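You operate a simulated robot arm through the tools that you are given. There is no shell and no other tool.

You are at the controls of a simulated robot arm. One attempt, no reset.

JOB
Swap the empty oil can for spare C and prime the oiler.
Fine: oiler lever to CLOSED first; old can in the USED tray; press the button once, for one OIL cycle; CLOSED again at the end.
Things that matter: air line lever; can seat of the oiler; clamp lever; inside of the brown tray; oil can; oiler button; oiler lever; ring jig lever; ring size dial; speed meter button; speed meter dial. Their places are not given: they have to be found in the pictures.

Only the result counts: the job must be done as asked and must still hold three seconds after the hand-in. Knocking over, shifting, dropping, spilling or breaking anything else fails it.

ROBOT AND FRAMES
A 5-joint arm with a two-finger parallel gripper, fixed in place. Base frame: the origin is at the foot of the arm, x ahead of it, y to its left, z up. Units: cm, degrees, N and s.
It reaches about 113.4 cm from its shoulder. Its first joint turns from -149.0 to 149.0 degrees. Payload 1.57 kg.
The tool frame sits at the grasp point between the pads (the TCP): z along the fingers, y along the line on which they close. The tips reach 3 cm beyond it. Largest opening 11 cm; finger width 2.4, thickness 1.2; the body of the gripper, 4.8 by 11.2 cm, starts 7.8 cm behind the TCP.
Orientation is told as [roll, pitch, yaw] about the base's x, y, z axes, in that order, counted from this pose: with the fingers straight down and closing along the base's y, the tool's x points along the base's -x, its y along +y and its z along -z.

CONTROLS
- The arm moves only by the tool drive_tool. Its argument "deltas" is one flat list of numbers, 6 for each row, row after row: the shift along the base's x, y, z in cm, then the turn, a rotation vector about the base's x, y, z in degrees. In form: [dx, dy, dz, rx, ry, rz, dx, dy, dz, rx, ry, rz, ...]. A call has 1 to 20 rows; each row shifts and turns the commanded pose from where the row before left it. "claw" is the finger opening in cm, from 0 to 11, set as the call begins (left out, the last holds). Each row takes 0.2 s and may step no farther than 5 cm and 8.6 degrees from the row before; otherwise, or with a gripper value out of range, the whole call is refused. A pose out of reach is approached as far as the arm can. The call stops where the force on the tool passes 40 N (or 10 N more than at its start, if that is more) or the arm is blocked; 0.2 s more then pass. Each finger travels about 7.2 cm/s and halts on what it meets, pressing with about 23 N; the grip force reading is that of the motor and also rises with nothing between the fingers. The clock runs only during rows and for 0.2 s after the last one: add rows that do not move to give the fingers time. It gives the time, the measured TCP pose, the force on the tool (base axes), the opening and the grip force at its end, in the units of the frame above (readings bear some noise), with the torque about the TCP (base axes, N m) and any sound that the robot's microphone picked up.
- Cameras (640 x 400 px; columns grow to the right, rows downward): "scene" is fixed at [40.23, 64.85, 156.22]; the picture's right is [-0.86, 0.50, 0.00], its down [0.50, 0.86, -0.09] and it looks along [-0.05, -0.08, -1.00] (base axes); focal length 319 px, centre (320, 200). "wrist" rides on the gripper at [7, 1.6, -14.1] in the tool frame; the picture's right is [-0.23, 0.97, 0.00], its down [-0.85, -0.20, -0.48] and it looks along [-0.47, -0.11, 0.88] (tool axes); focal length 222 px, centre (320, 200).
- get_image(camera): a new picture of that camera. It takes no simulated time.
- move_column(by): slides the trunk up (or, below 0, down) by that many cm; the arm rides with it, the base frame stays. It gives what a move gives, with no picture.
- point_at(camera, pixels): there is no depth. For up to 12 entries [column, row, z] of the newest picture of that camera ("zoom" is the newest enlarged one), the place [x, y] in the base frame at which the ray of that pixel passes the height z, good to about 0.2 cm. It takes no simulated time.
- close_up(camera, box): a new picture of the part [left, top, right, bottom] of that camera's present view, enlarged. It takes no simulated time.
- job_done(): hands the job in; it is judged then, once.

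Unless the task says otherwise, let go and move clear before handing in.

The tools are called as name(argument=value, ...) on one line, values as JSON. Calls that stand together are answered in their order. drive_tool: Moves the arm, as the interface text tells. Its arguments: {"type":"object","properties":{"deltas":{"type":"array"},"claw":{"type":"number"}},"required":["deltas"]} The other tools are called the same way: move_column (by) slides the trunk up or down; get_image (camera) takes a picture; point_at (camera, pixels) gives the place at which the rays of pixels pass given heights; close_up (camera, box) takes an enlarged picture of a part of a camera's view; job_done () hands the job in.

At the start:

```text
t: 0.0
eef_pos: [22.11, 57.05, 115.55]
orientation: [0.0, 0.0, 0.0]
wrist_force: [-1.4, -0.9, 0.4]
torque: [-0.01, 0.0, 0.02]
finger_gap: 10.98
gripper_force: 0.1
trunk travel left (down, up): [-88.7, 8.3]
```

scene: 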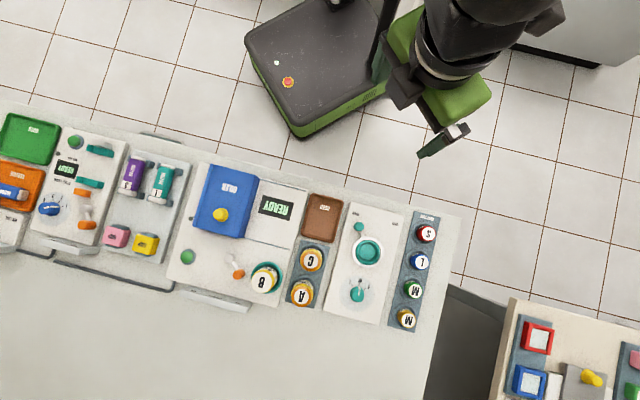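
wrist: 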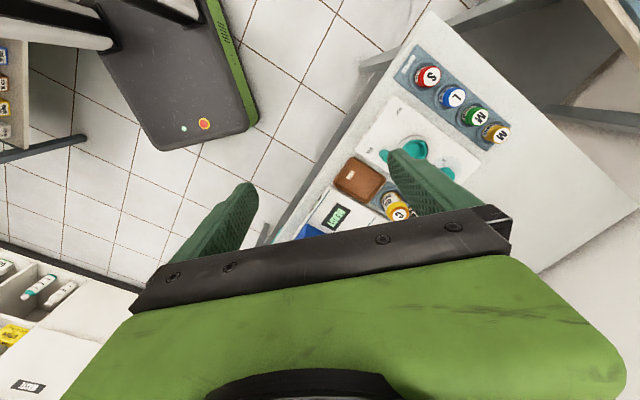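

The scene picture shows a bench with several stations; a brown tray near (322,217), cans labelled C (311,260), A (302,293), and B on a green seat at (265,278). I'll enlarge the relevant areas first.

close_up(camera="scene", box=[160, 150, 340, 320])

close_up(camera="scene", box=[300, 180, 460, 340])

close_up(camera="scene", box=[0, 100, 200, 270])

close_up(camera="scene", box=[480, 280, 640, 400])

```text
2.35 times, centred on (250, 235) of scene
```

zoom: 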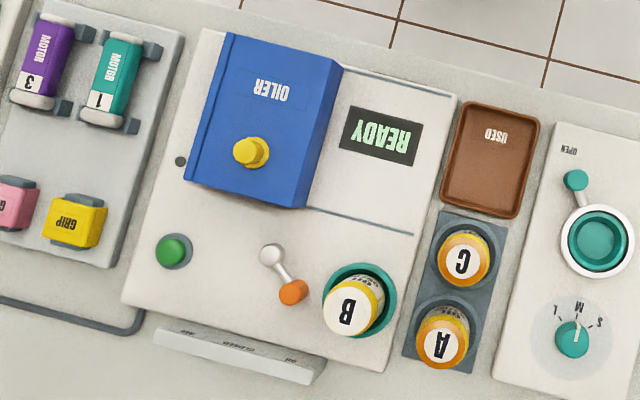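

```text
2.50 times, centred on (380, 260) of scene
```

zoom: 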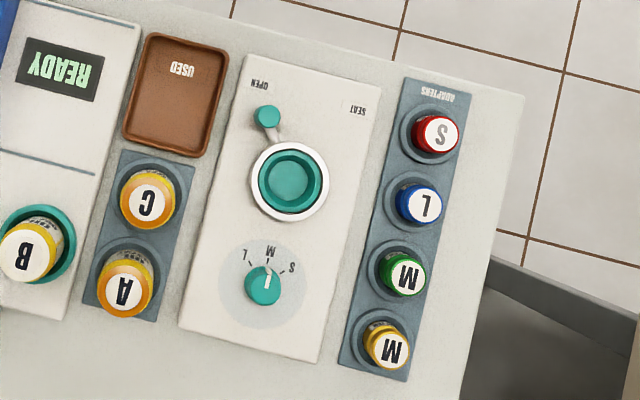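

```text
2.35 times, centred on (100, 185) of scene
```

zoom: 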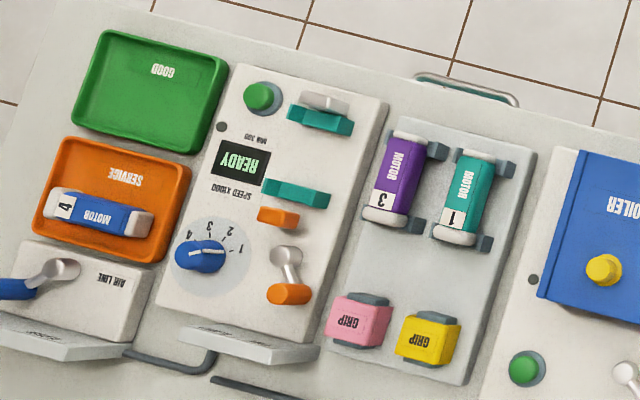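

```text
3.33 times, centred on (560, 340) of scene
```

zoom: 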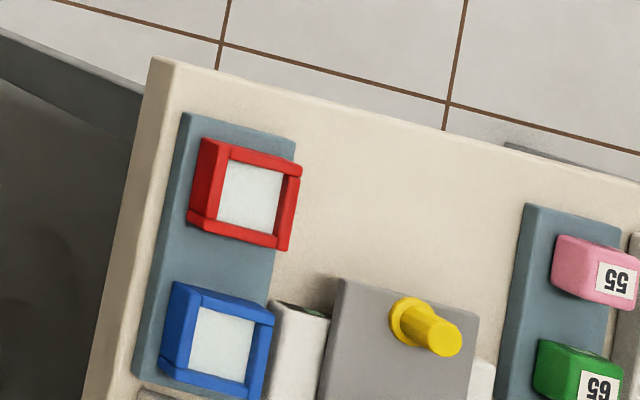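

Next I'll enlarge the oiler further, particularly the legend plate near (219,300) and the lever at (238,273).

close_up(camera="scene", box=[180, 280, 260, 320])

close_up(camera="scene", box=[170, 235, 290, 310])

close_up(camera="scene", box=[190, 160, 310, 235])

close_up(camera="scene", box=[245, 185, 350, 310])

```text
8.00 times, centred on (220, 300) of scene
```

zoom: 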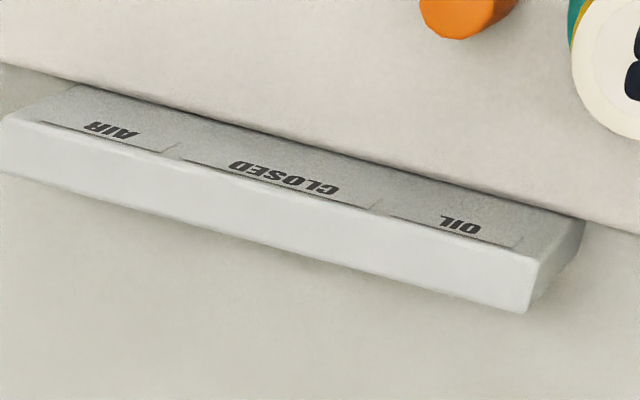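

```text
5.33 times, centred on (230, 272) of scene
```

zoom: 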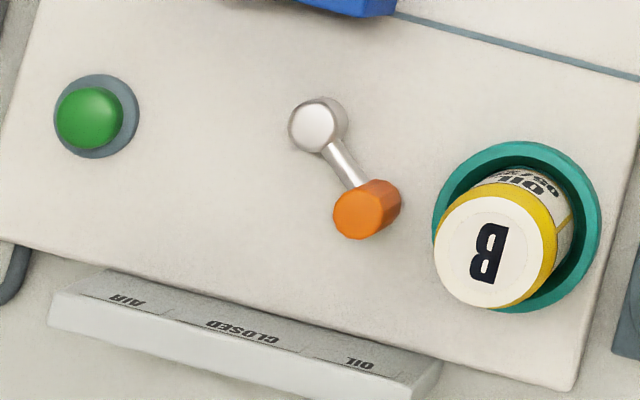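

```text
5.33 times, centred on (250, 198) of scene
```

zoom: 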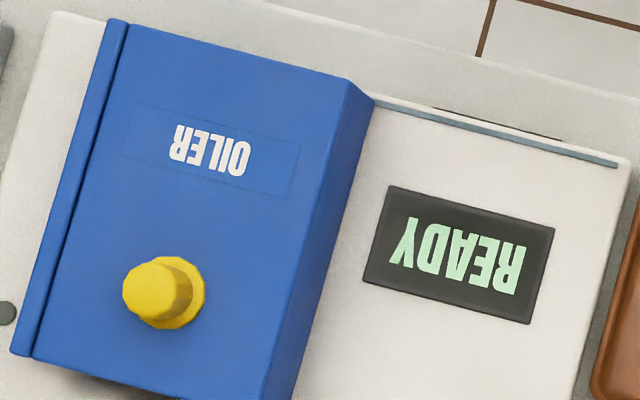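

```text
3.20 times, centred on (298, 248) of scene
```

zoom: 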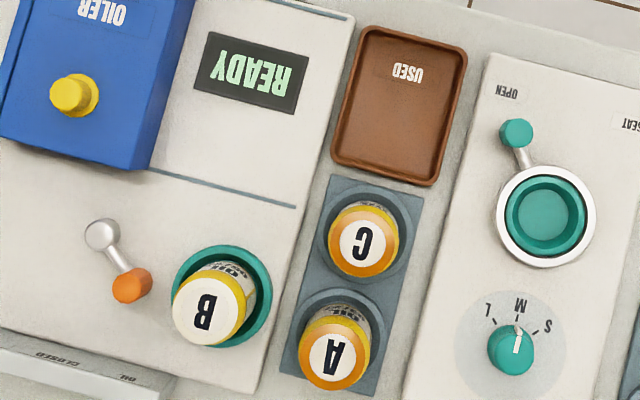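

The legend reads AIR / CLOSED / OIL and the orange-handled lever at (240,273) currently points towards OIL; the green dome at (187,257) looks like the oiler button. I'll enlarge the wrist view so I can triangulate heights.

close_up(camera="wrist", box=[300, 30, 520, 250])

point_at(camera="scene", pixels=[[314.2, 194.9, 60], [314.2, 194.9, 80], [343.3, 201.7, 60], [343.3, 201.7, 80], [332.4, 242.4, 60], [332.4, 242.4, 80], [426, 233, 60], [426, 233, 80], [406, 318, 60], [406, 318, 80], [265, 278, 60], [265, 278, 80]])

point_at(camera="wrist", pixels=[[354, 157, 60], [354, 157, 80], [387, 176, 60], [387, 176, 80], [430, 76, 60], [430, 76, 80], [495, 132, 60], [495, 132, 80]])

```text
1.82 times, centred on (410, 140) of wrist
```

zoom: 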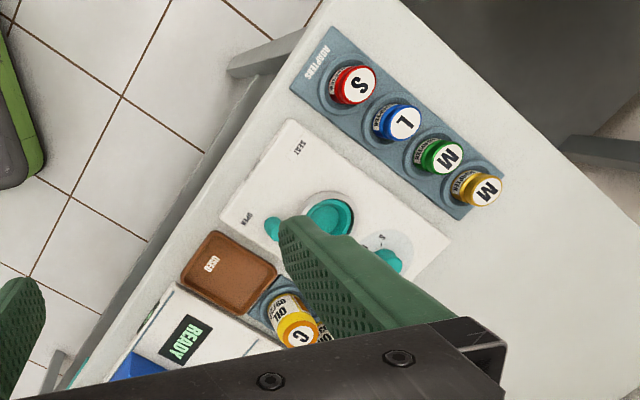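

```text
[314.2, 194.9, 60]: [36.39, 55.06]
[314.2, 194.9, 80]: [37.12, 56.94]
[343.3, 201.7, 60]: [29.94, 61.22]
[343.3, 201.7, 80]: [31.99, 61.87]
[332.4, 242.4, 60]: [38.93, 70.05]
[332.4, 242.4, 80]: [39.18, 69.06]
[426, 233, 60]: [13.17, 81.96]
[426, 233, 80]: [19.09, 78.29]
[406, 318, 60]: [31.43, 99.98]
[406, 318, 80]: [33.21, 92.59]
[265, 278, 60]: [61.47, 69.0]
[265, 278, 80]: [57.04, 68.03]
```

```text
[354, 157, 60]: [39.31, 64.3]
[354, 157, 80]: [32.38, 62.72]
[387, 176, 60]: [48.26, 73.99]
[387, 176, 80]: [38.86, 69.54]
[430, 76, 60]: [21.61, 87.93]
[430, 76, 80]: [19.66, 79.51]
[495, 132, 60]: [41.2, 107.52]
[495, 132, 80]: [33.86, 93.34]
```

The two views agree at about z = 80 for the brown tray rim, so the bench top is just under that, and its depth direction runs along about 45° in the base frame. I'll bring the arm over the oiler with a 45° yaw for a better wrist view.

drive_tool(deltas=[4, 0.5, 0, 0, 0, 7.5, 4, 0.5, 0, 0, 0, 7.5, 4, 0.5, 0, 0, 0, 7.5, 4, 0.5, 0, 0, 0, 7.5, 4, 0.5, 0, 0, 0, 7.5, 4, 0.5, 0, 0, 0, 7.5, 0, 0, 0, 0, 0, 0], claw=11)

get_image(camera="wrist")

get_image(camera="scene")

```text
t: 1.6
eef_pos: [46.24, 59.66, 115.41]
orientation: [0.1, -0.1, 45.1]
wrist_force: [0.3, 0.2, -0.2]
torque: [0.02, 0.01, 0.02]
finger_gap: 10.99
gripper_force: 0.0
trunk travel left (down, up): [-88.7, 8.3]
```

```text
taken
```

wrist: 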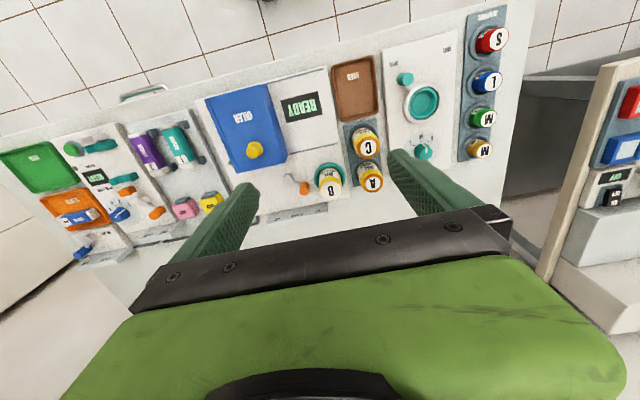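

```text
taken
```

scene: 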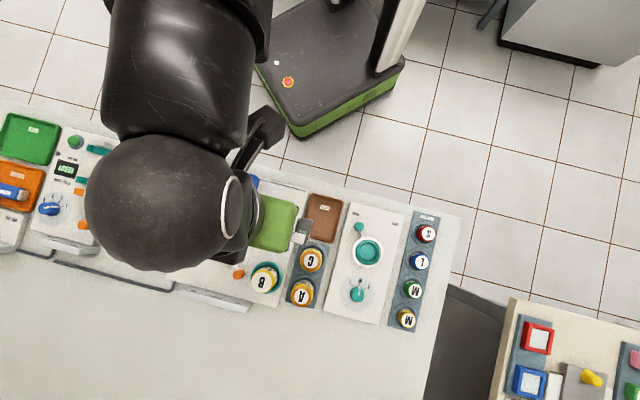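

The wrist view now shows the oiler, cans and tray together (B at (330,180), C at (366,143), A at (370,178)). I'll enlarge it for accurate triangulation.

close_up(camera="wrist", box=[260, 40, 400, 220])

close_up(camera="wrist", box=[250, 120, 400, 210])

```text
2.22 times, centred on (330, 130) of wrist
```

zoom: 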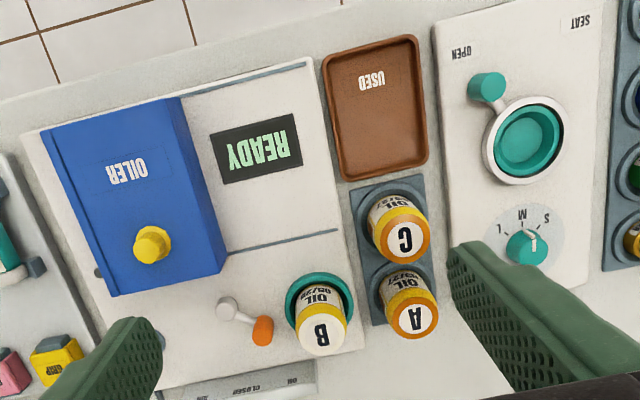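

```text
4.27 times, centred on (325, 165) of wrist
```

zoom: 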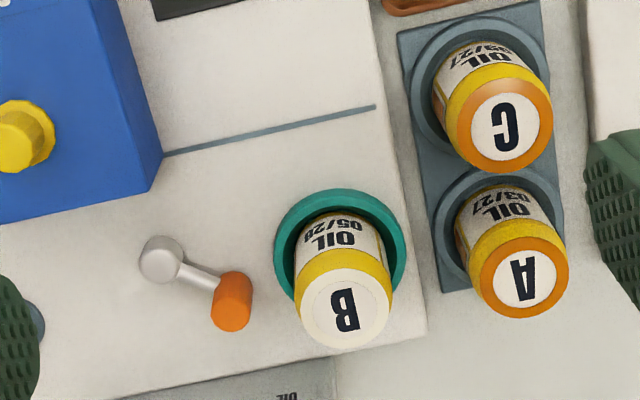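

I'll triangulate the can tops, lever handle and pivot using the same points in both views.

point_at(camera="zoom", pixels=[[504, 127, 85], [504, 127, 92], [343, 308, 85], [343, 308, 92], [524, 283, 85], [524, 283, 92], [160, 261, 80], [160, 261, 88], [232, 300, 80], [232, 300, 88], [340, 255, 80], [340, 255, 85]])

point_at(camera="scene", pixels=[[311.1, 262.7, 85], [311.1, 262.7, 92], [262.1, 282.4, 85], [262.1, 282.4, 92], [301.4, 298.9, 85], [301.4, 298.9, 92], [229, 258.5, 80], [229, 258.5, 88], [238.5, 273.5, 80], [238.5, 273.5, 88]])

```text
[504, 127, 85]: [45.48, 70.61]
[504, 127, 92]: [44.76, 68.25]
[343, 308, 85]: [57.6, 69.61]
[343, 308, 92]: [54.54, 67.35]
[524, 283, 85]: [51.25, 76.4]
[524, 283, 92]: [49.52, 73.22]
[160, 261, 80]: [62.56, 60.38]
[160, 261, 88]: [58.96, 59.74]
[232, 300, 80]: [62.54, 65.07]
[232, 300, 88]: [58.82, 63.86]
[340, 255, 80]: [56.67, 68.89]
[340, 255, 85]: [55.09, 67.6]
```

```text
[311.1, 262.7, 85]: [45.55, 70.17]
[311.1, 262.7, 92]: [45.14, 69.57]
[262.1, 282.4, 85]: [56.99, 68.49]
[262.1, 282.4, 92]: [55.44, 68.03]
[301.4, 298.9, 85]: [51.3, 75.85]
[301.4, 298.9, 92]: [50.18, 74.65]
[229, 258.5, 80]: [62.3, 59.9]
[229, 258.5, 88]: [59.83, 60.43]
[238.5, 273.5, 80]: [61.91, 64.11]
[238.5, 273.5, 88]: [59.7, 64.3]
```

Triangulation puts the can tops at about z = 86.5 (C, A) and 88.5 (B), and the lever handle at about (60.7, 64.2, 84.5) with its pivot at about (61.5, 60.1). I'll lower the trunk a little to get a closer wrist view and to see how the arm behaves.

move_column(by=-10)

get_image(camera="wrist")

get_image(camera="scene")

```text
t: 2.9
eef_pos: [46.17, 59.74, 105.48]
orientation: [0.1, -0.1, 45.0]
wrist_force: [0.2, -0.1, -0.2]
torque: [0.02, 0.0, 0.0]
finger_gap: 11.0
gripper_force: 0.0
trunk travel left (down, up): [-78.7, 18.3]
```

```text
taken
```

wrist: 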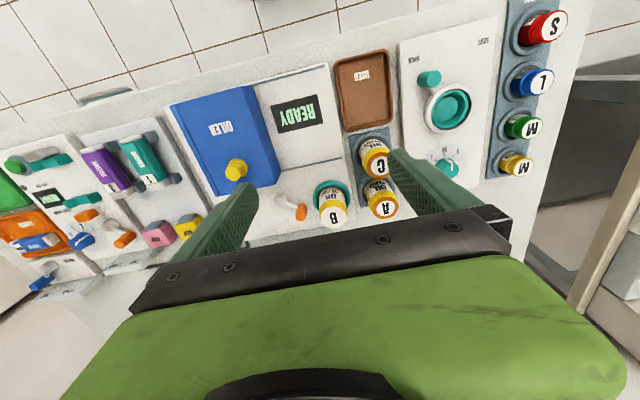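

```text
taken
```

scene: 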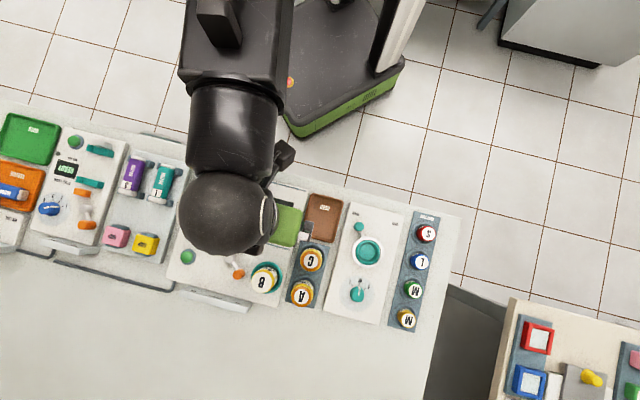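

The view is consistent with the earlier one, with the tool hanging straight down. I'll test the reach now by moving outward at this safe height, to about radius 90.

drive_tool(deltas=[3, 1.0, 0, 0, 0, 0, 3, 1.0, 0, 0, 0, 0, 3, 1.0, 0, 0, 0, 0, 3, 0.7, 0, 0, 0, 0, 3, 0.6, 0, 0, 0, 0, 3, 0.6, 0, 0, 0, 0, 0, 0, 0, 0, 0, 0])

get_image(camera="wrist")

get_image(camera="scene")

```text
t: 4.5
eef_pos: [64.09, 64.6, 105.43]
orientation: [0.0, 0.0, 45.0]
wrist_force: [0.4, -0.6, -0.2]
torque: [-0.02, 0.0, 0.01]
finger_gap: 10.98
gripper_force: 0.1
trunk travel left (down, up): [-78.7, 18.3]
```

```text
taken
```

wrist: 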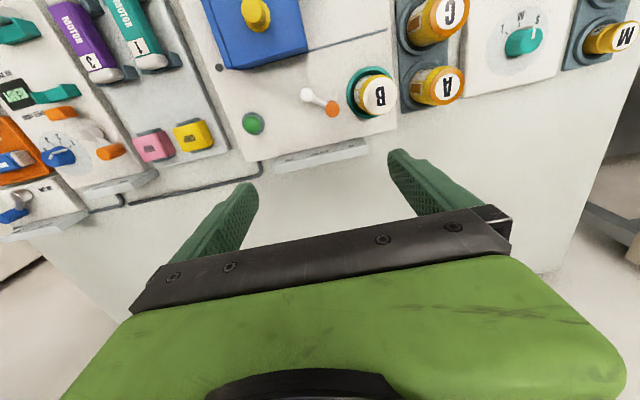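

```text
taken
```

scene: 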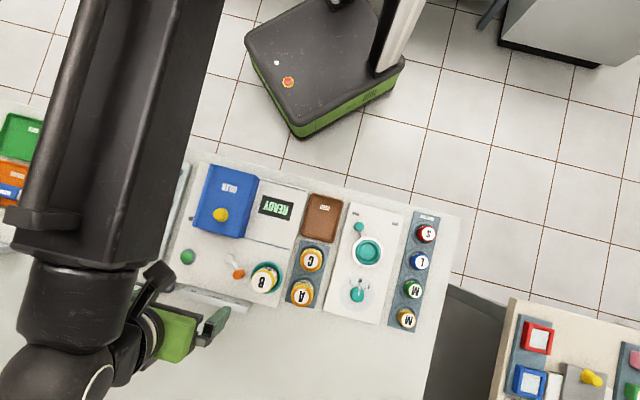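

The arm reaches radius 91 with the fingers straight down, which is enough. This wrist view shows the green button (253,123), lever (306,95)-(333,107) and can B (375,95) well, so I'll enlarge it.

close_up(camera="wrist", box=[220, 40, 420, 165])

close_up(camera="wrist", box=[190, 0, 320, 80])

```text
3.20 times, centred on (320, 102) of wrist
```

zoom: 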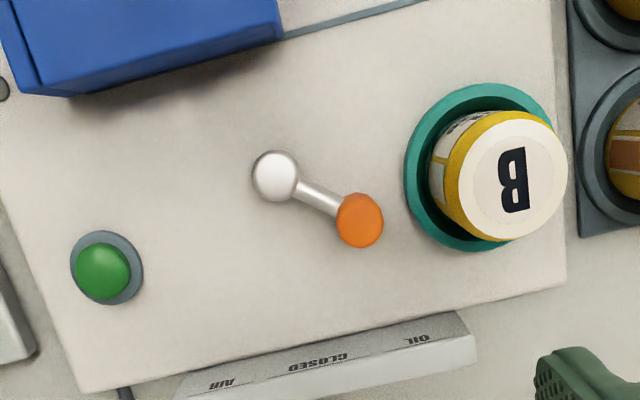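

```text
4.92 times, centred on (255, 40) of wrist
```

zoom: 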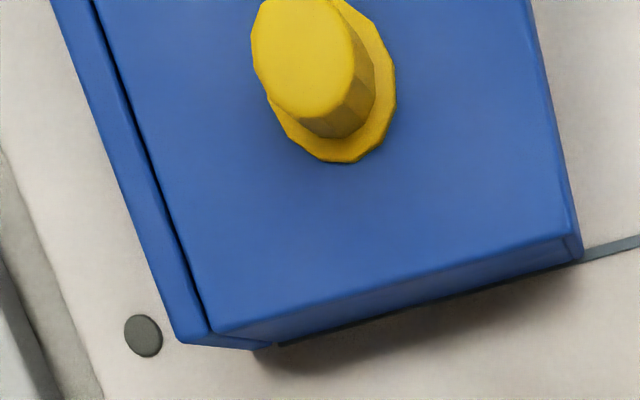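

I'll map the same features from this wrist view and the scene view, to combine them into 3-D estimates.

point_at(camera="wrist", pixels=[[332.5, 108.2, 80], [332.5, 108.2, 86], [305.9, 94.2, 80], [305.9, 94.2, 86], [252.2, 123.9, 80], [252.2, 123.9, 84], [380.9, 95.7, 86], [380.9, 95.7, 90], [370, 91.7, 80], [370, 91.7, 83]])

point_at(camera="scene", pixels=[[237.6, 274.2, 80], [237.6, 274.2, 86], [229, 258.5, 80], [229, 258.5, 86], [186.5, 256.6, 80], [186.5, 256.6, 84], [262.1, 282.4, 86], [262.1, 282.4, 90], [267.5, 278, 80], [267.5, 278, 83]])

```text
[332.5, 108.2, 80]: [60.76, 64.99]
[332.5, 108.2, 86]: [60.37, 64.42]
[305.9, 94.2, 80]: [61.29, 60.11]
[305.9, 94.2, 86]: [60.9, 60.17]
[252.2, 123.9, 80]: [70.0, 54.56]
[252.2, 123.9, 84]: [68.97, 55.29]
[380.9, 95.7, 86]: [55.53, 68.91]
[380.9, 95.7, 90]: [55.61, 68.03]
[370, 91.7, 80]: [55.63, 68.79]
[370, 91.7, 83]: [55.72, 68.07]
```

```text
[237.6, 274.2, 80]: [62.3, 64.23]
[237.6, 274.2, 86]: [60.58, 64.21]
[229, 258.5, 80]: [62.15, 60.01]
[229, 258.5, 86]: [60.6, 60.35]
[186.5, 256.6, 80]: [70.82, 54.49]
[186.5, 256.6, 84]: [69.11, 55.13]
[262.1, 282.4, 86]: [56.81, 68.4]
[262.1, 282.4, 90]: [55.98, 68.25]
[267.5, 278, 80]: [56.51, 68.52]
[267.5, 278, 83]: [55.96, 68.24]
```

The lever handle is about (60.35, 64.35, top 86.5), the pivot about (61.0, 60.15), the button top about (68.9, 55.3, 84.5), and the seat about (55.75, 68.15). I'll check the heights of nearby obstacles (plate corner, hood edge, yellow knob).

point_at(camera="wrist", pixels=[[395.9, 128.6, 78], [395.9, 128.6, 82], [251.5, 11.1, 86], [251.5, 11.1, 94], [306, 50, 80], [306, 50, 88]])

point_at(camera="scene", pixels=[[277.1, 307.7, 78], [277.1, 307.7, 82], [220, 214.9, 86], [220, 214.9, 94], [246, 238.5, 80], [246, 238.5, 88], [188.2, 256.2, 80], [188.2, 256.2, 82]])

close_up(camera="wrist", box=[280, 70, 400, 140])

```text
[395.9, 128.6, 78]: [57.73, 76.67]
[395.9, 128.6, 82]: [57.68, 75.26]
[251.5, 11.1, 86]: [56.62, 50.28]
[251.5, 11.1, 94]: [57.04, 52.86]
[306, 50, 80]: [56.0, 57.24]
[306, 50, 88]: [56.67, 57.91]
```

```text
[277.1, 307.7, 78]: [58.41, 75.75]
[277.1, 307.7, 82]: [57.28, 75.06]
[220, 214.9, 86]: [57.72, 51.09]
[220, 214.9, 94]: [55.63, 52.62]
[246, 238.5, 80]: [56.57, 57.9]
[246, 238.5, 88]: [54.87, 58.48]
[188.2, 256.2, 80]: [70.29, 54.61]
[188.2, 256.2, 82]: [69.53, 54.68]
```

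```text
5.33 times, centred on (340, 105) of wrist
```

zoom: 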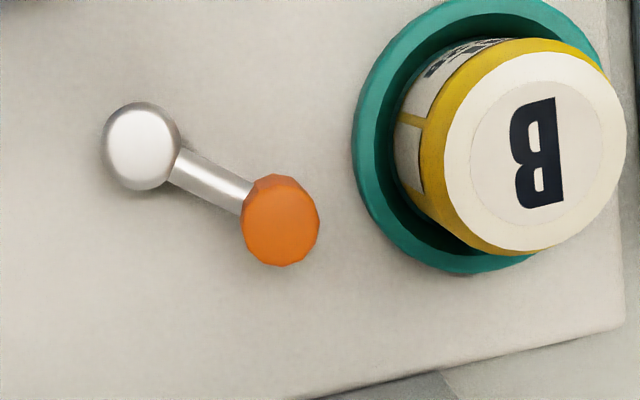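

The plate is about z = 81, the seat ring top about 83.5 and the hood knob about 90.5. I'll move above the handle with the jaw turned across the lever (yaw 98.8°), narrow the opening to 3.6, and check alignment before descending.

drive_tool(deltas=[-0.53, -0.04, -1, 0, 0, 7.69, -0.53, -0.04, -1, 0, 0, 7.69, -0.53, -0.04, -1, 0, 0, 7.69, -0.53, -0.04, -1, 0, 0, 7.69, -0.53, -0.04, -1, 0, 0, 7.69, -0.53, -0.04, -1, 0, 0, 7.69, -0.53, -0.04, -1, 0, 0, 7.69, 0, 0, 0, 0, 0, 0, 0, 0, 0, 0, 0, 0], claw=3.6)

get_image(camera="wrist")

```text
t: 6.5
eef_pos: [60.52, 64.34, 105.28]
orientation: [0.0, -0.1, 98.9]
wrist_force: [-0.1, 0.1, 0.7]
torque: [0.01, -0.01, 0.0]
finger_gap: 3.61
gripper_force: 0.1
out of reach, approached as far as the arm can: row 1, 2, 3, 4, 5, 6, 7
trunk travel left (down, up): [-78.7, 18.3]
```

```text
taken
```

wrist: 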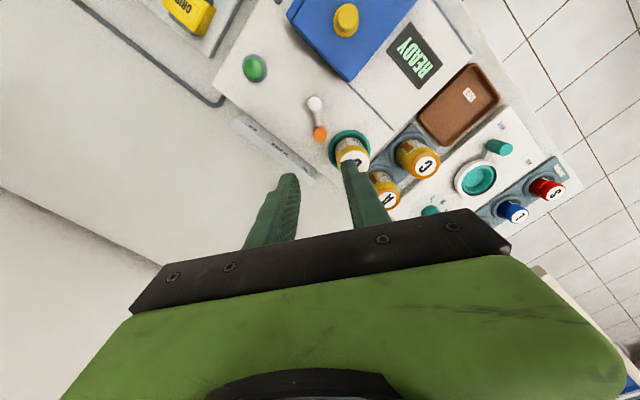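

The arm reports the descent as out of reach at this trunk height (z stayed at 105.3), so the trunk must come down. First a null row, to see whether the commanded pose was clipped to the reached one.

drive_tool(deltas=[0, 0, 0, 0, 0, 0])

```text
t: 6.9
eef_pos: [60.55, 64.27, 105.37]
orientation: [0.0, 0.1, 98.7]
wrist_force: [0.1, 0.3, 0.4]
torque: [0.0, -0.01, 0.02]
finger_gap: 3.6
gripper_force: 0.0
trunk travel left (down, up): [-78.7, 18.3]
```

No out-of-reach report, so the command appears to have been clipped. I'll lower the trunk a small step to confirm the tool follows one-for-one.

move_column(by=-5)

```text
t: 7.8
eef_pos: [60.54, 64.25, 100.44]
orientation: [0.0, -0.1, 98.9]
wrist_force: [0.6, 0.7, 0.0]
torque: [-0.02, 0.01, 0.0]
finger_gap: 3.6
gripper_force: 0.0
trunk travel left (down, up): [-73.7, 23.3]
```

The tool follows the trunk one-for-one. I'll raise the tool 10 cm and lower the trunk 15 cm, which leaves reach margin for the descent.

drive_tool(deltas=[0, 0, 2.5, 0, 0, 0, 0, 0, 2.5, 0, 0, 0, 0, 0, 2.5, 0, 0, 0, 0, 0, 2.5, 0, 0, 0])

move_column(by=-15)

get_image(camera="wrist")

get_image(camera="scene")

```text
t: 8.8
eef_pos: [60.48, 64.36, 100.4]
orientation: [0.0, -0.1, 98.8]
wrist_force: [0.2, -1.2, -0.6]
torque: [0.02, 0.0, -0.02]
finger_gap: 3.6
gripper_force: 0.0
out of reach, approached as far as the arm can: row 1, 2, 3, 4
trunk travel left (down, up): [-73.7, 23.3]
```

```text
t: 10.6
eef_pos: [60.57, 64.26, 85.38]
orientation: [0.0, 0.1, 98.8]
wrist_force: [-0.2, -0.8, 0.2]
torque: [-0.03, -0.05, 0.03]
finger_gap: 3.53
gripper_force: 0.1
trunk travel left (down, up): [-58.7, 38.3]
```

```text
taken
```

wrist: 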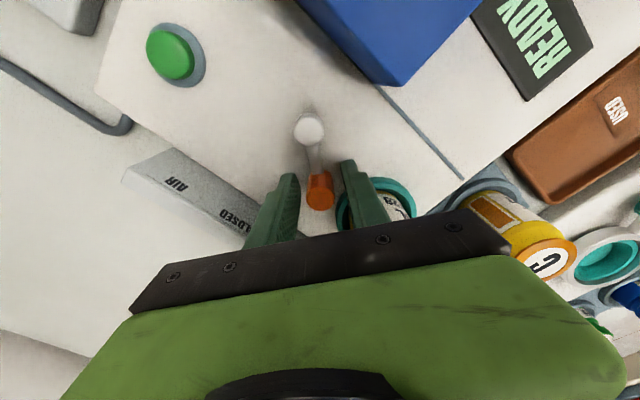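

```text
taken
```

scene: 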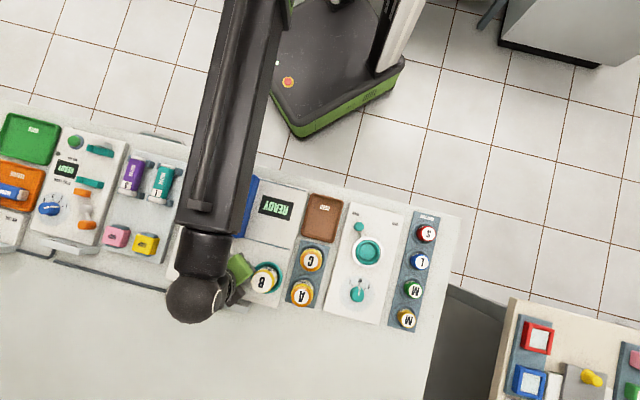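

The upward move had been refused, so the trunk brought the tool down to z = 85.4. Forces are near zero and the wrist picture shows the orange handle (320,190) centred between the fingers. I should not chain dependent moves again; next I close gently on the handle.

drive_tool(deltas=[0, 0, 0, 0, 0, 0, 0, 0, 0, 0, 0, 0], claw=1.6)

close_up(camera="wrist", box=[220, 90, 440, 230])

```text
t: 11.2
eef_pos: [60.64, 64.29, 85.4]
orientation: [0.1, -0.1, 98.8]
wrist_force: [3.2, 3.2, 3.1]
torque: [-0.19, 0.35, 0.05]
finger_gap: 2.05
gripper_force: 34.5
trunk travel left (down, up): [-58.7, 38.3]
```

```text
2.86 times, centred on (330, 160) of wrist
```

zoom: 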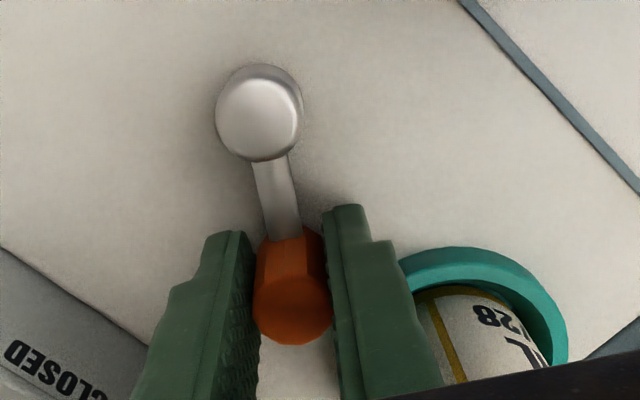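

The handle is held at 2.05 cm with modest forces. I'll check the pivot location in this view to refine the arc.

point_at(camera="zoom", pixels=[[258, 105, 84.4], [260, 112, 83], [292, 315, 86.5], [292, 290, 85.4]])

```text
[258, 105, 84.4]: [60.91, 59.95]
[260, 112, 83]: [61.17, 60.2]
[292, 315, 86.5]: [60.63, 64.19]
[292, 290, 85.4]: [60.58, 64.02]
```

Pivot ≈ (61.0, 60.05), lever length ≈ 4.25, and the lever now sits about 50° off the CLOSED direction. I'll start along the arc with two rows and check the forces.

drive_tool(deltas=[0.532, 0.012, 0, 0, 0, -7.17, 0.53, -0.055, 0, 0, 0, -7.17])

```text
t: 11.8
eef_pos: [61.61, 64.2, 85.49]
orientation: [0.1, 0.1, 84.4]
wrist_force: [-1.3, 6.1, 3.9]
torque: [-0.2, -0.33, -0.06]
finger_gap: 2.04
gripper_force: 34.4
trunk travel left (down, up): [-58.7, 38.3]
```

The lever follows with small forces. I'll continue the arc to the CLOSED direction.

drive_tool(deltas=[0.518, -0.121, 0, 0, 0, -7.17, 0.499, -0.184, 0, 0, 0, -7.17, 0.472, -0.245, 0, 0, 0, -7.17, 0.439, -0.302, 0, 0, 0, -7.17, 0.397, -0.354, 0, 0, 0, -7.17])

get_image(camera="wrist")

```text
t: 13.0
eef_pos: [63.88, 63.02, 85.5]
orientation: [0.0, 0.0, 48.5]
wrist_force: [-3.0, 3.0, 0.6]
torque: [0.93, -0.23, -0.07]
finger_gap: 2.05
gripper_force: 34.0
trunk travel left (down, up): [-58.7, 38.3]
```

```text
taken
```

wrist: 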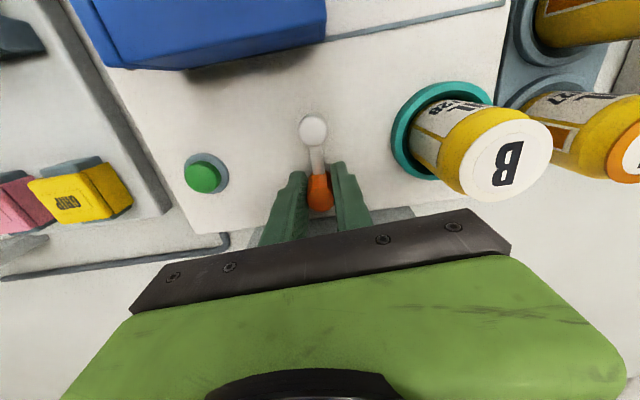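

The lever now points along the CLOSED direction (handle at (63.9, 63.0)). I'll open the fingers, then rise with the trunk and inspect.

drive_tool(deltas=[0, 0, 0, 0, 0, 0, 0, 0, 0, 0, 0, 0], claw=4)

```text
t: 13.6
eef_pos: [64.06, 63.03, 85.48]
orientation: [-0.1, 0.0, 48.7]
wrist_force: [0.2, -0.3, -0.1]
torque: [0.02, -0.01, 0.02]
finger_gap: 3.99
gripper_force: 0.2
trunk travel left (down, up): [-58.7, 38.3]
```

move_column(by=14)

get_image(camera="wrist")

close_up(camera="wrist", box=[200, 40, 440, 190])

get_image(camera="scene")

```text
t: 15.3
eef_pos: [63.95, 63.06, 99.44]
orientation: [0.0, 0.0, 48.6]
wrist_force: [0.3, 0.4, 0.1]
torque: [-0.02, 0.0, -0.01]
finger_gap: 4.01
gripper_force: 0.1
trunk travel left (down, up): [-72.7, 24.3]
```

```text
taken
```

wrist: 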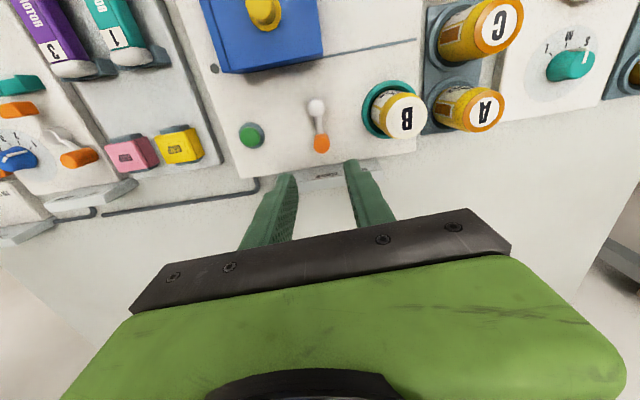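

```text
2.67 times, centred on (320, 115) of wrist
```

zoom: 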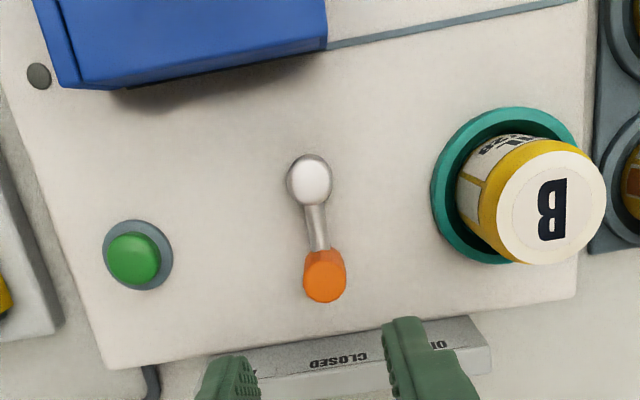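

```text
taken
```

scene: 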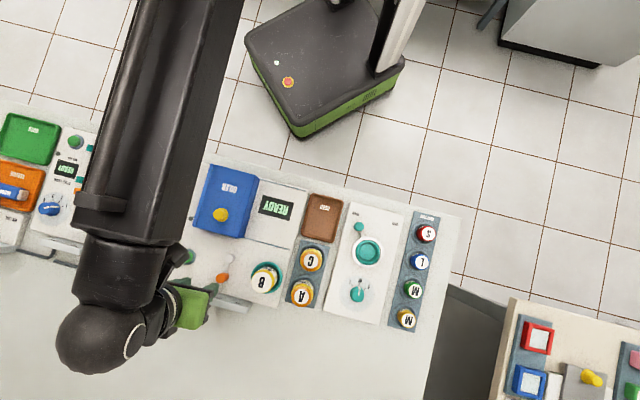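

The lever handle now lines up with the CLOSED label (zoom (323,275) over (338,360)). Next is can B: I'll refine its position from this view.

point_at(camera="zoom", pixels=[[551, 208, 88], [551, 208, 89.5], [551, 208, 91], [507, 185, 83], [507, 185, 84], [310, 180, 84.4], [323, 278, 86.5], [137, 256, 84.5]])

close_up(camera="scene", box=[210, 230, 330, 310])

```text
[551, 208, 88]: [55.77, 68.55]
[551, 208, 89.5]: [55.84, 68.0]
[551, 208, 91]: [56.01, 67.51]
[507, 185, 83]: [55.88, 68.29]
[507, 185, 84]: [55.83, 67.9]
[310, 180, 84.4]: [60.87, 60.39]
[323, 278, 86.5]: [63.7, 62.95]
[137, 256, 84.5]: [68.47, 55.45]
```

```text
5.00 times, centred on (270, 270) of scene
```

zoom: 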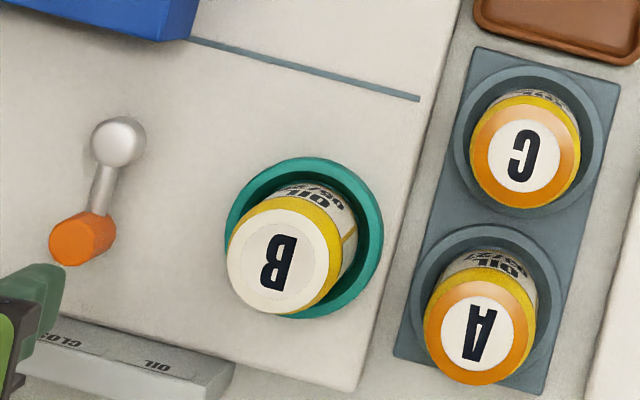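

I'll map these features from the zoomed scene view at the relevant heights.

point_at(camera="zoom", pixels=[[277, 260, 88], [277, 260, 89.5], [277, 260, 91], [304, 238, 83], [304, 238, 84], [525, 156, 86], [525, 156, 88], [480, 333, 86], [480, 333, 88], [534, 136, 81], [118, 142, 84.4], [68, 245, 86.5]])

```text
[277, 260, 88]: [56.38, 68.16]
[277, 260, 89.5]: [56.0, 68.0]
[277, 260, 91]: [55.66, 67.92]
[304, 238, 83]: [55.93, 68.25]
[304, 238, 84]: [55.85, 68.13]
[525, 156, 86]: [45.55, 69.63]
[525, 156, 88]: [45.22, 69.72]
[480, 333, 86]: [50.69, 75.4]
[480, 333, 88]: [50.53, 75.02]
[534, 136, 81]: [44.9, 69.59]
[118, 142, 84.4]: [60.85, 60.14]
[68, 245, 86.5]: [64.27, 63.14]
```

B is centred at about (55.9, 68.05) with its top near 89.5–90. I'll move above it at constant height with the jaw opened to 7, closing along the bench direction.

drive_tool(deltas=[-2.01, 1.25, 0, 0, 0, -0.9, -2.01, 1.25, 0, 0, 0, -0.9, -2.01, 1.25, 0, 0, 0, -0.9, -2.01, 1.25, 0, 0, 0, -0.9, 0, 0, 0, 0, 0, 0], claw=7)

get_image(camera="wrist")

```text
t: 16.5
eef_pos: [55.89, 67.96, 99.47]
orientation: [0.0, 0.0, 45.0]
wrist_force: [-0.2, 0.2, 0.2]
torque: [0.01, -0.01, 0.01]
finger_gap: 6.99
gripper_force: 0.0
trunk travel left (down, up): [-72.7, 24.3]
```

```text
taken
```

wrist: 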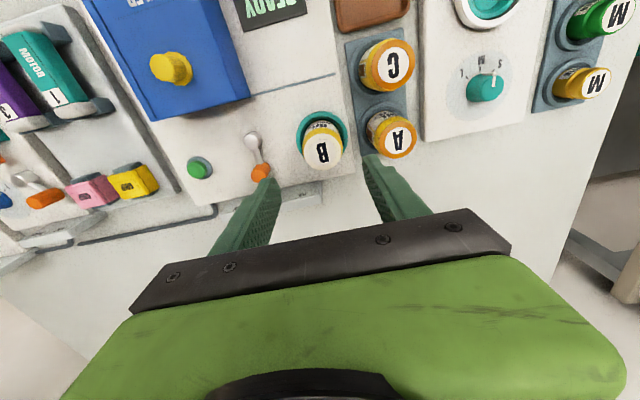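

B's lid shows at about (322,153), very near the predicted (320.5,152.4) for a can directly under the tool. One enlargement to confirm before descending.

close_up(camera="wrist", box=[260, 90, 420, 190])

```text
4.00 times, centred on (340, 140) of wrist
```

zoom: 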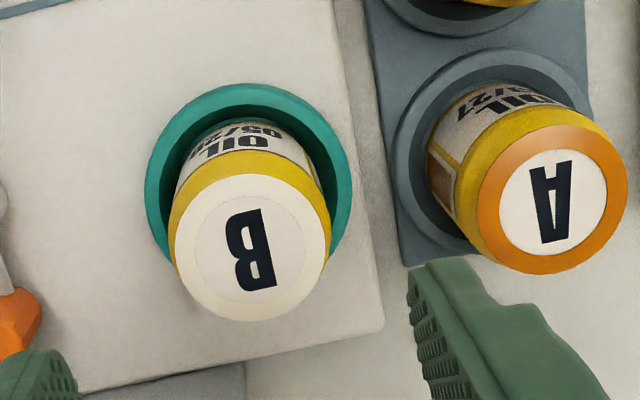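

point_at(camera="zoom", pixels=[[250, 247, 89], [250, 247, 90], [553, 198, 86.5], [247, 190, 83.5]])

```text
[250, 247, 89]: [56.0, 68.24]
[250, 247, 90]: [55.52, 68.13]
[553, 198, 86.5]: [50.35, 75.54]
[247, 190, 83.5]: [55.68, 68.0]
```

The lid sits at about (55.8, 68.15), so I shift by 0.1–0.15 and descend with the trunk.

drive_tool(deltas=[-0.08, 0.15, 0, 0, 0, 0])

```text
t: 16.9
eef_pos: [55.88, 68.16, 99.43]
orientation: [0.0, 0.0, 45.0]
wrist_force: [0.3, -0.6, -0.4]
torque: [0.03, 0.03, -0.02]
finger_gap: 6.97
gripper_force: 0.1
trunk travel left (down, up): [-72.7, 24.3]
```

move_column(by=-11.5)

get_image(camera="wrist")

```text
t: 18.3
eef_pos: [55.83, 68.07, 87.97]
orientation: [0.0, 0.1, 45.1]
wrist_force: [-0.4, 0.5, 0.4]
torque: [-0.03, 0.03, 0.02]
finger_gap: 7.0
gripper_force: 0.0
trunk travel left (down, up): [-61.2, 35.8]
```

```text
taken
```

wrist: 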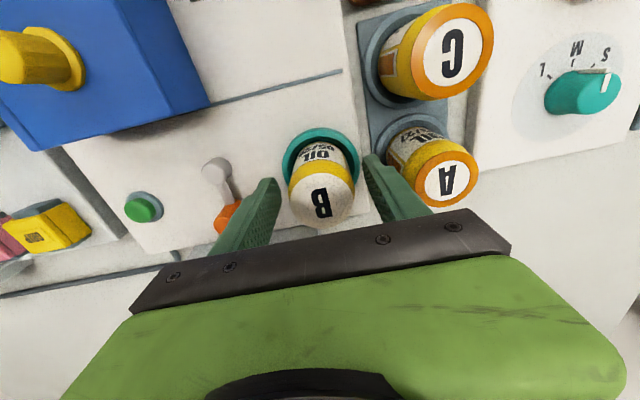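

B is centred between the open fingers with no contact. I'll lower 0.6 more and then close.

move_column(by=-0.6)

```text
t: 18.9
eef_pos: [55.82, 68.13, 87.3]
orientation: [0.0, 0.0, 45.0]
wrist_force: [0.2, 1.5, 0.5]
torque: [-0.01, 0.02, 0.04]
finger_gap: 6.99
gripper_force: 0.0
trunk travel left (down, up): [-60.6, 36.4]
```

drive_tool(deltas=[0, 0, 0, 0, 0, 0, 0, 0, 0, 0, 0, 0, 0, 0, 0, 0, 0, 0], claw=3.5)

get_image(camera="wrist")

```text
t: 19.7
eef_pos: [55.9, 68.19, 87.34]
orientation: [0.0, 0.0, 45.0]
wrist_force: [-0.8, 0.7, -0.2]
torque: [0.06, 0.0, -0.03]
finger_gap: 4.7
gripper_force: 23.2
trunk travel left (down, up): [-60.6, 36.4]
```

```text
taken
```

wrist: 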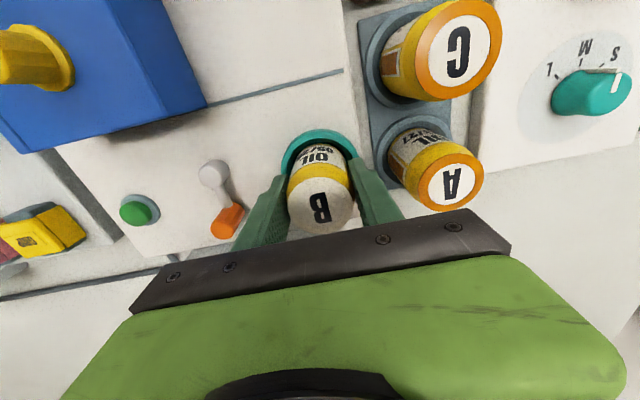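

B is gripped at 4.7 cm width with 23 N. I'll lift a few centimetres with the trunk and check the force.

move_column(by=3)

get_image(camera="wrist")

```text
t: 20.4
eef_pos: [55.75, 68.1, 90.46]
orientation: [0.1, 0.0, 44.9]
wrist_force: [2.2, 2.9, 9.7]
torque: [0.08, -0.01, 0.02]
finger_gap: 4.72
gripper_force: 22.0
trunk travel left (down, up): [-63.6, 33.4]
```

```text
taken
```

wrist: 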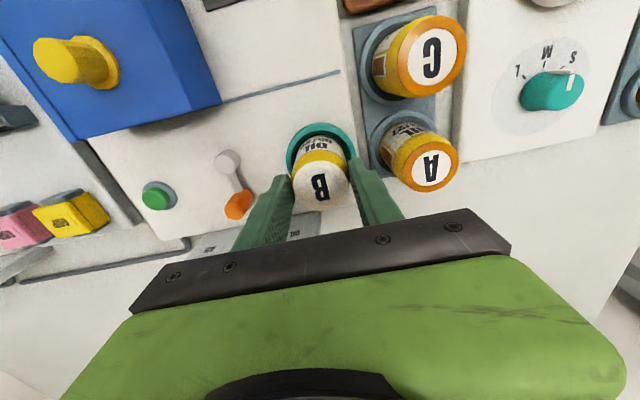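

The can's lid moved relative to the fingers (from row 207 to 183) and the force reads 9.7 N, so the can seems to have stayed in its seat while the fingers slid. I'll look closely before doing anything else.

close_up(camera="wrist", box=[240, 100, 420, 220])

close_up(camera="scene", box=[200, 180, 330, 310])

```text
3.33 times, centred on (330, 160) of wrist
```

zoom: 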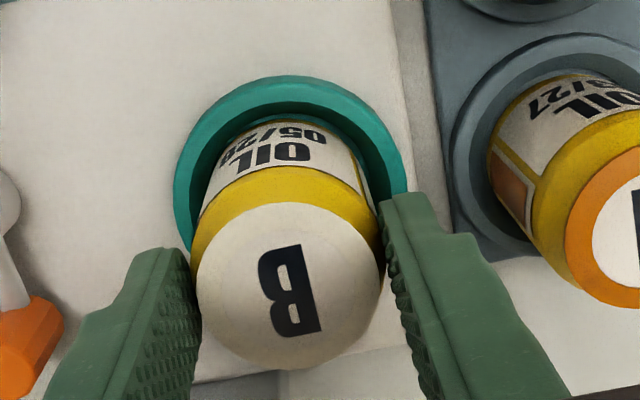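

```text
3.08 times, centred on (265, 245) of scene
```

zoom: 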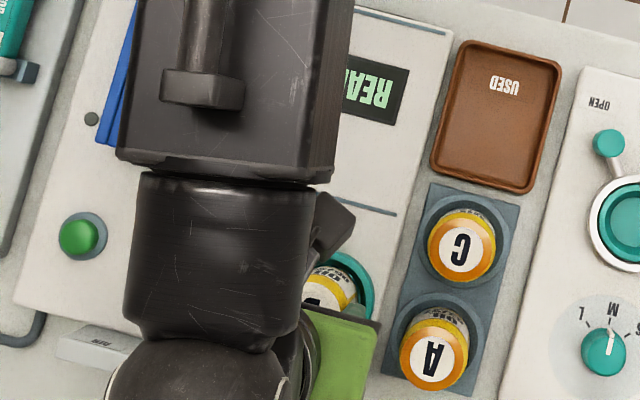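

B is still seated; the fingers slid up along it, so something holds it. I'll open, go back down, re-grip, and lift in very small steps while reading the force.

drive_tool(deltas=[0, 0, 0, 0, 0, 0, 0, 0, 0, 0, 0, 0], claw=7)

get_image(camera="wrist")

close_up(camera="scene", box=[230, 180, 330, 310])

```text
t: 21.0
eef_pos: [55.87, 68.14, 90.25]
orientation: [0.0, -0.1, 45.0]
wrist_force: [-0.2, 0.4, -0.5]
torque: [0.0, 0.0, 0.02]
finger_gap: 7.0
gripper_force: 0.0
trunk travel left (down, up): [-63.6, 33.4]
```

```text
taken
```

wrist: 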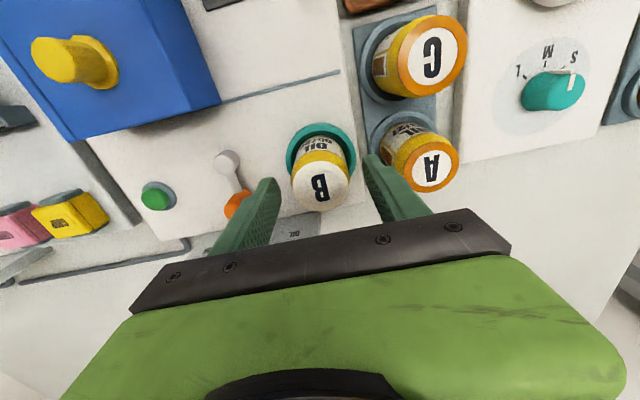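

```text
3.08 times, centred on (280, 245) of scene
```

zoom: 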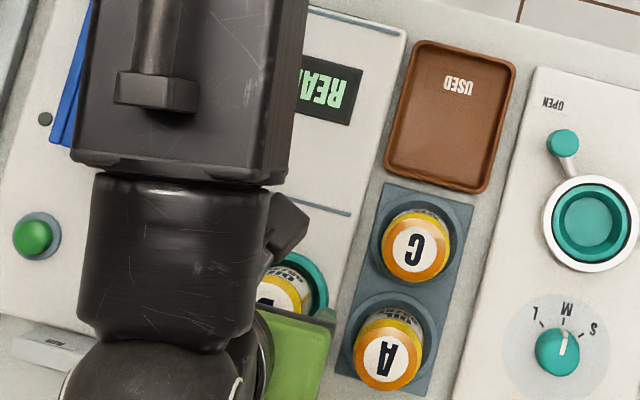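

The can is upright in its seat and released. I'll go back down to the gripping height.

move_column(by=-2.9)

```text
t: 21.8
eef_pos: [55.78, 68.12, 87.42]
orientation: [0.0, 0.1, 45.1]
wrist_force: [0.2, 0.6, 0.9]
torque: [0.03, 0.0, 0.01]
finger_gap: 7.02
gripper_force: 0.0
trunk travel left (down, up): [-60.7, 36.3]
```

drive_tool(deltas=[0, 0, 0, 0, 0, 0, 0, 0, 0, 0, 0, 0, 0, 0, 0, 0, 0, 0, 0, 0, 0, 0, 0, 0], claw=0)

```text
t: 22.8
eef_pos: [55.87, 68.07, 87.44]
orientation: [-0.1, 0.0, 45.0]
wrist_force: [0.3, 0.5, 0.1]
torque: [-0.01, -0.03, 0.0]
finger_gap: 4.7
gripper_force: 22.8
trunk travel left (down, up): [-60.7, 36.3]
```

Gripped again at 4.70 cm. Now a very small lift of 0.2 cm to read the resisting force.

move_column(by=0.2)

```text
t: 23.3
eef_pos: [55.82, 68.21, 87.48]
orientation: [-0.1, 0.0, 45.1]
wrist_force: [-0.3, 0.3, -0.3]
torque: [0.03, 0.0, 0.02]
finger_gap: 4.7
gripper_force: 23.2
trunk travel left (down, up): [-60.9, 36.1]
```

move_column(by=0.4)

close_up(camera="wrist", box=[240, 100, 420, 230])

```text
t: 23.8
eef_pos: [55.85, 68.13, 87.83]
orientation: [0.0, 0.0, 45.0]
wrist_force: [-0.5, -0.7, -1.7]
torque: [-0.02, 0.02, 0.0]
finger_gap: 4.72
gripper_force: 23.1
trunk travel left (down, up): [-61.3, 35.7]
```

```text
3.08 times, centred on (330, 165) of wrist
```

zoom: 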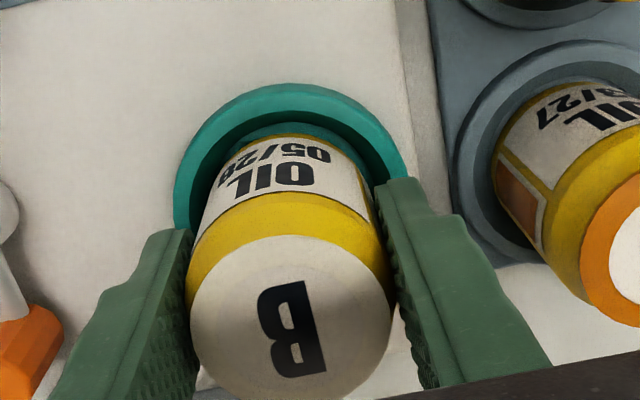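

The lid's position in the wrist picture (320,202) will tell me whether the can rises with the fingers. I'll lift 0.5 more and compare.

move_column(by=0.5)

close_up(camera="wrist", box=[240, 100, 420, 230])

```text
t: 24.4
eef_pos: [55.76, 68.22, 88.59]
orientation: [-0.1, -0.1, 45.0]
wrist_force: [0.0, 0.4, -0.2]
torque: [0.02, 0.02, 0.0]
finger_gap: 4.71
gripper_force: 23.1
trunk travel left (down, up): [-61.8, 35.2]
```

```text
3.08 times, centred on (330, 165) of wrist
```

zoom: 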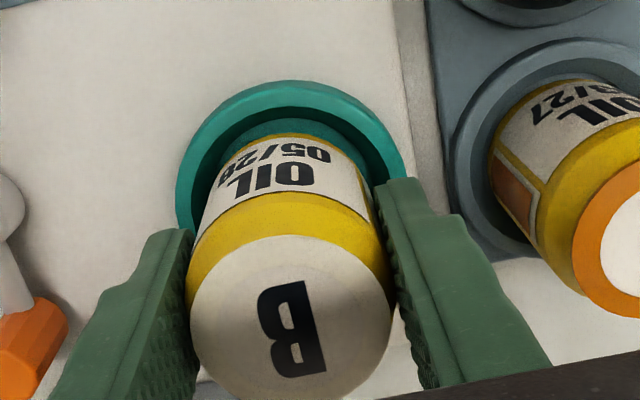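

Now the lid stays fixed relative to the fingers while the green ring drops away, so the can is rising with the gripper. I'll keep lifting gently.

move_column(by=1)

close_up(camera="wrist", box=[240, 100, 420, 230])

```text
t: 24.9
eef_pos: [55.92, 68.26, 89.46]
orientation: [0.0, 0.0, 45.0]
wrist_force: [0.8, -0.5, -0.9]
torque: [-0.01, -0.02, 0.0]
finger_gap: 4.7
gripper_force: 22.8
trunk travel left (down, up): [-62.8, 34.2]
```

```text
3.08 times, centred on (330, 165) of wrist
```

zoom: 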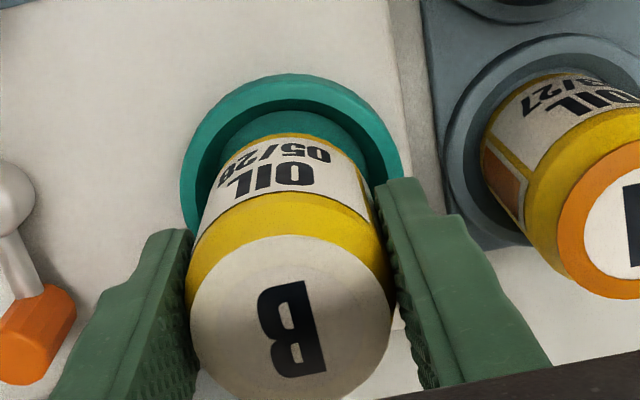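

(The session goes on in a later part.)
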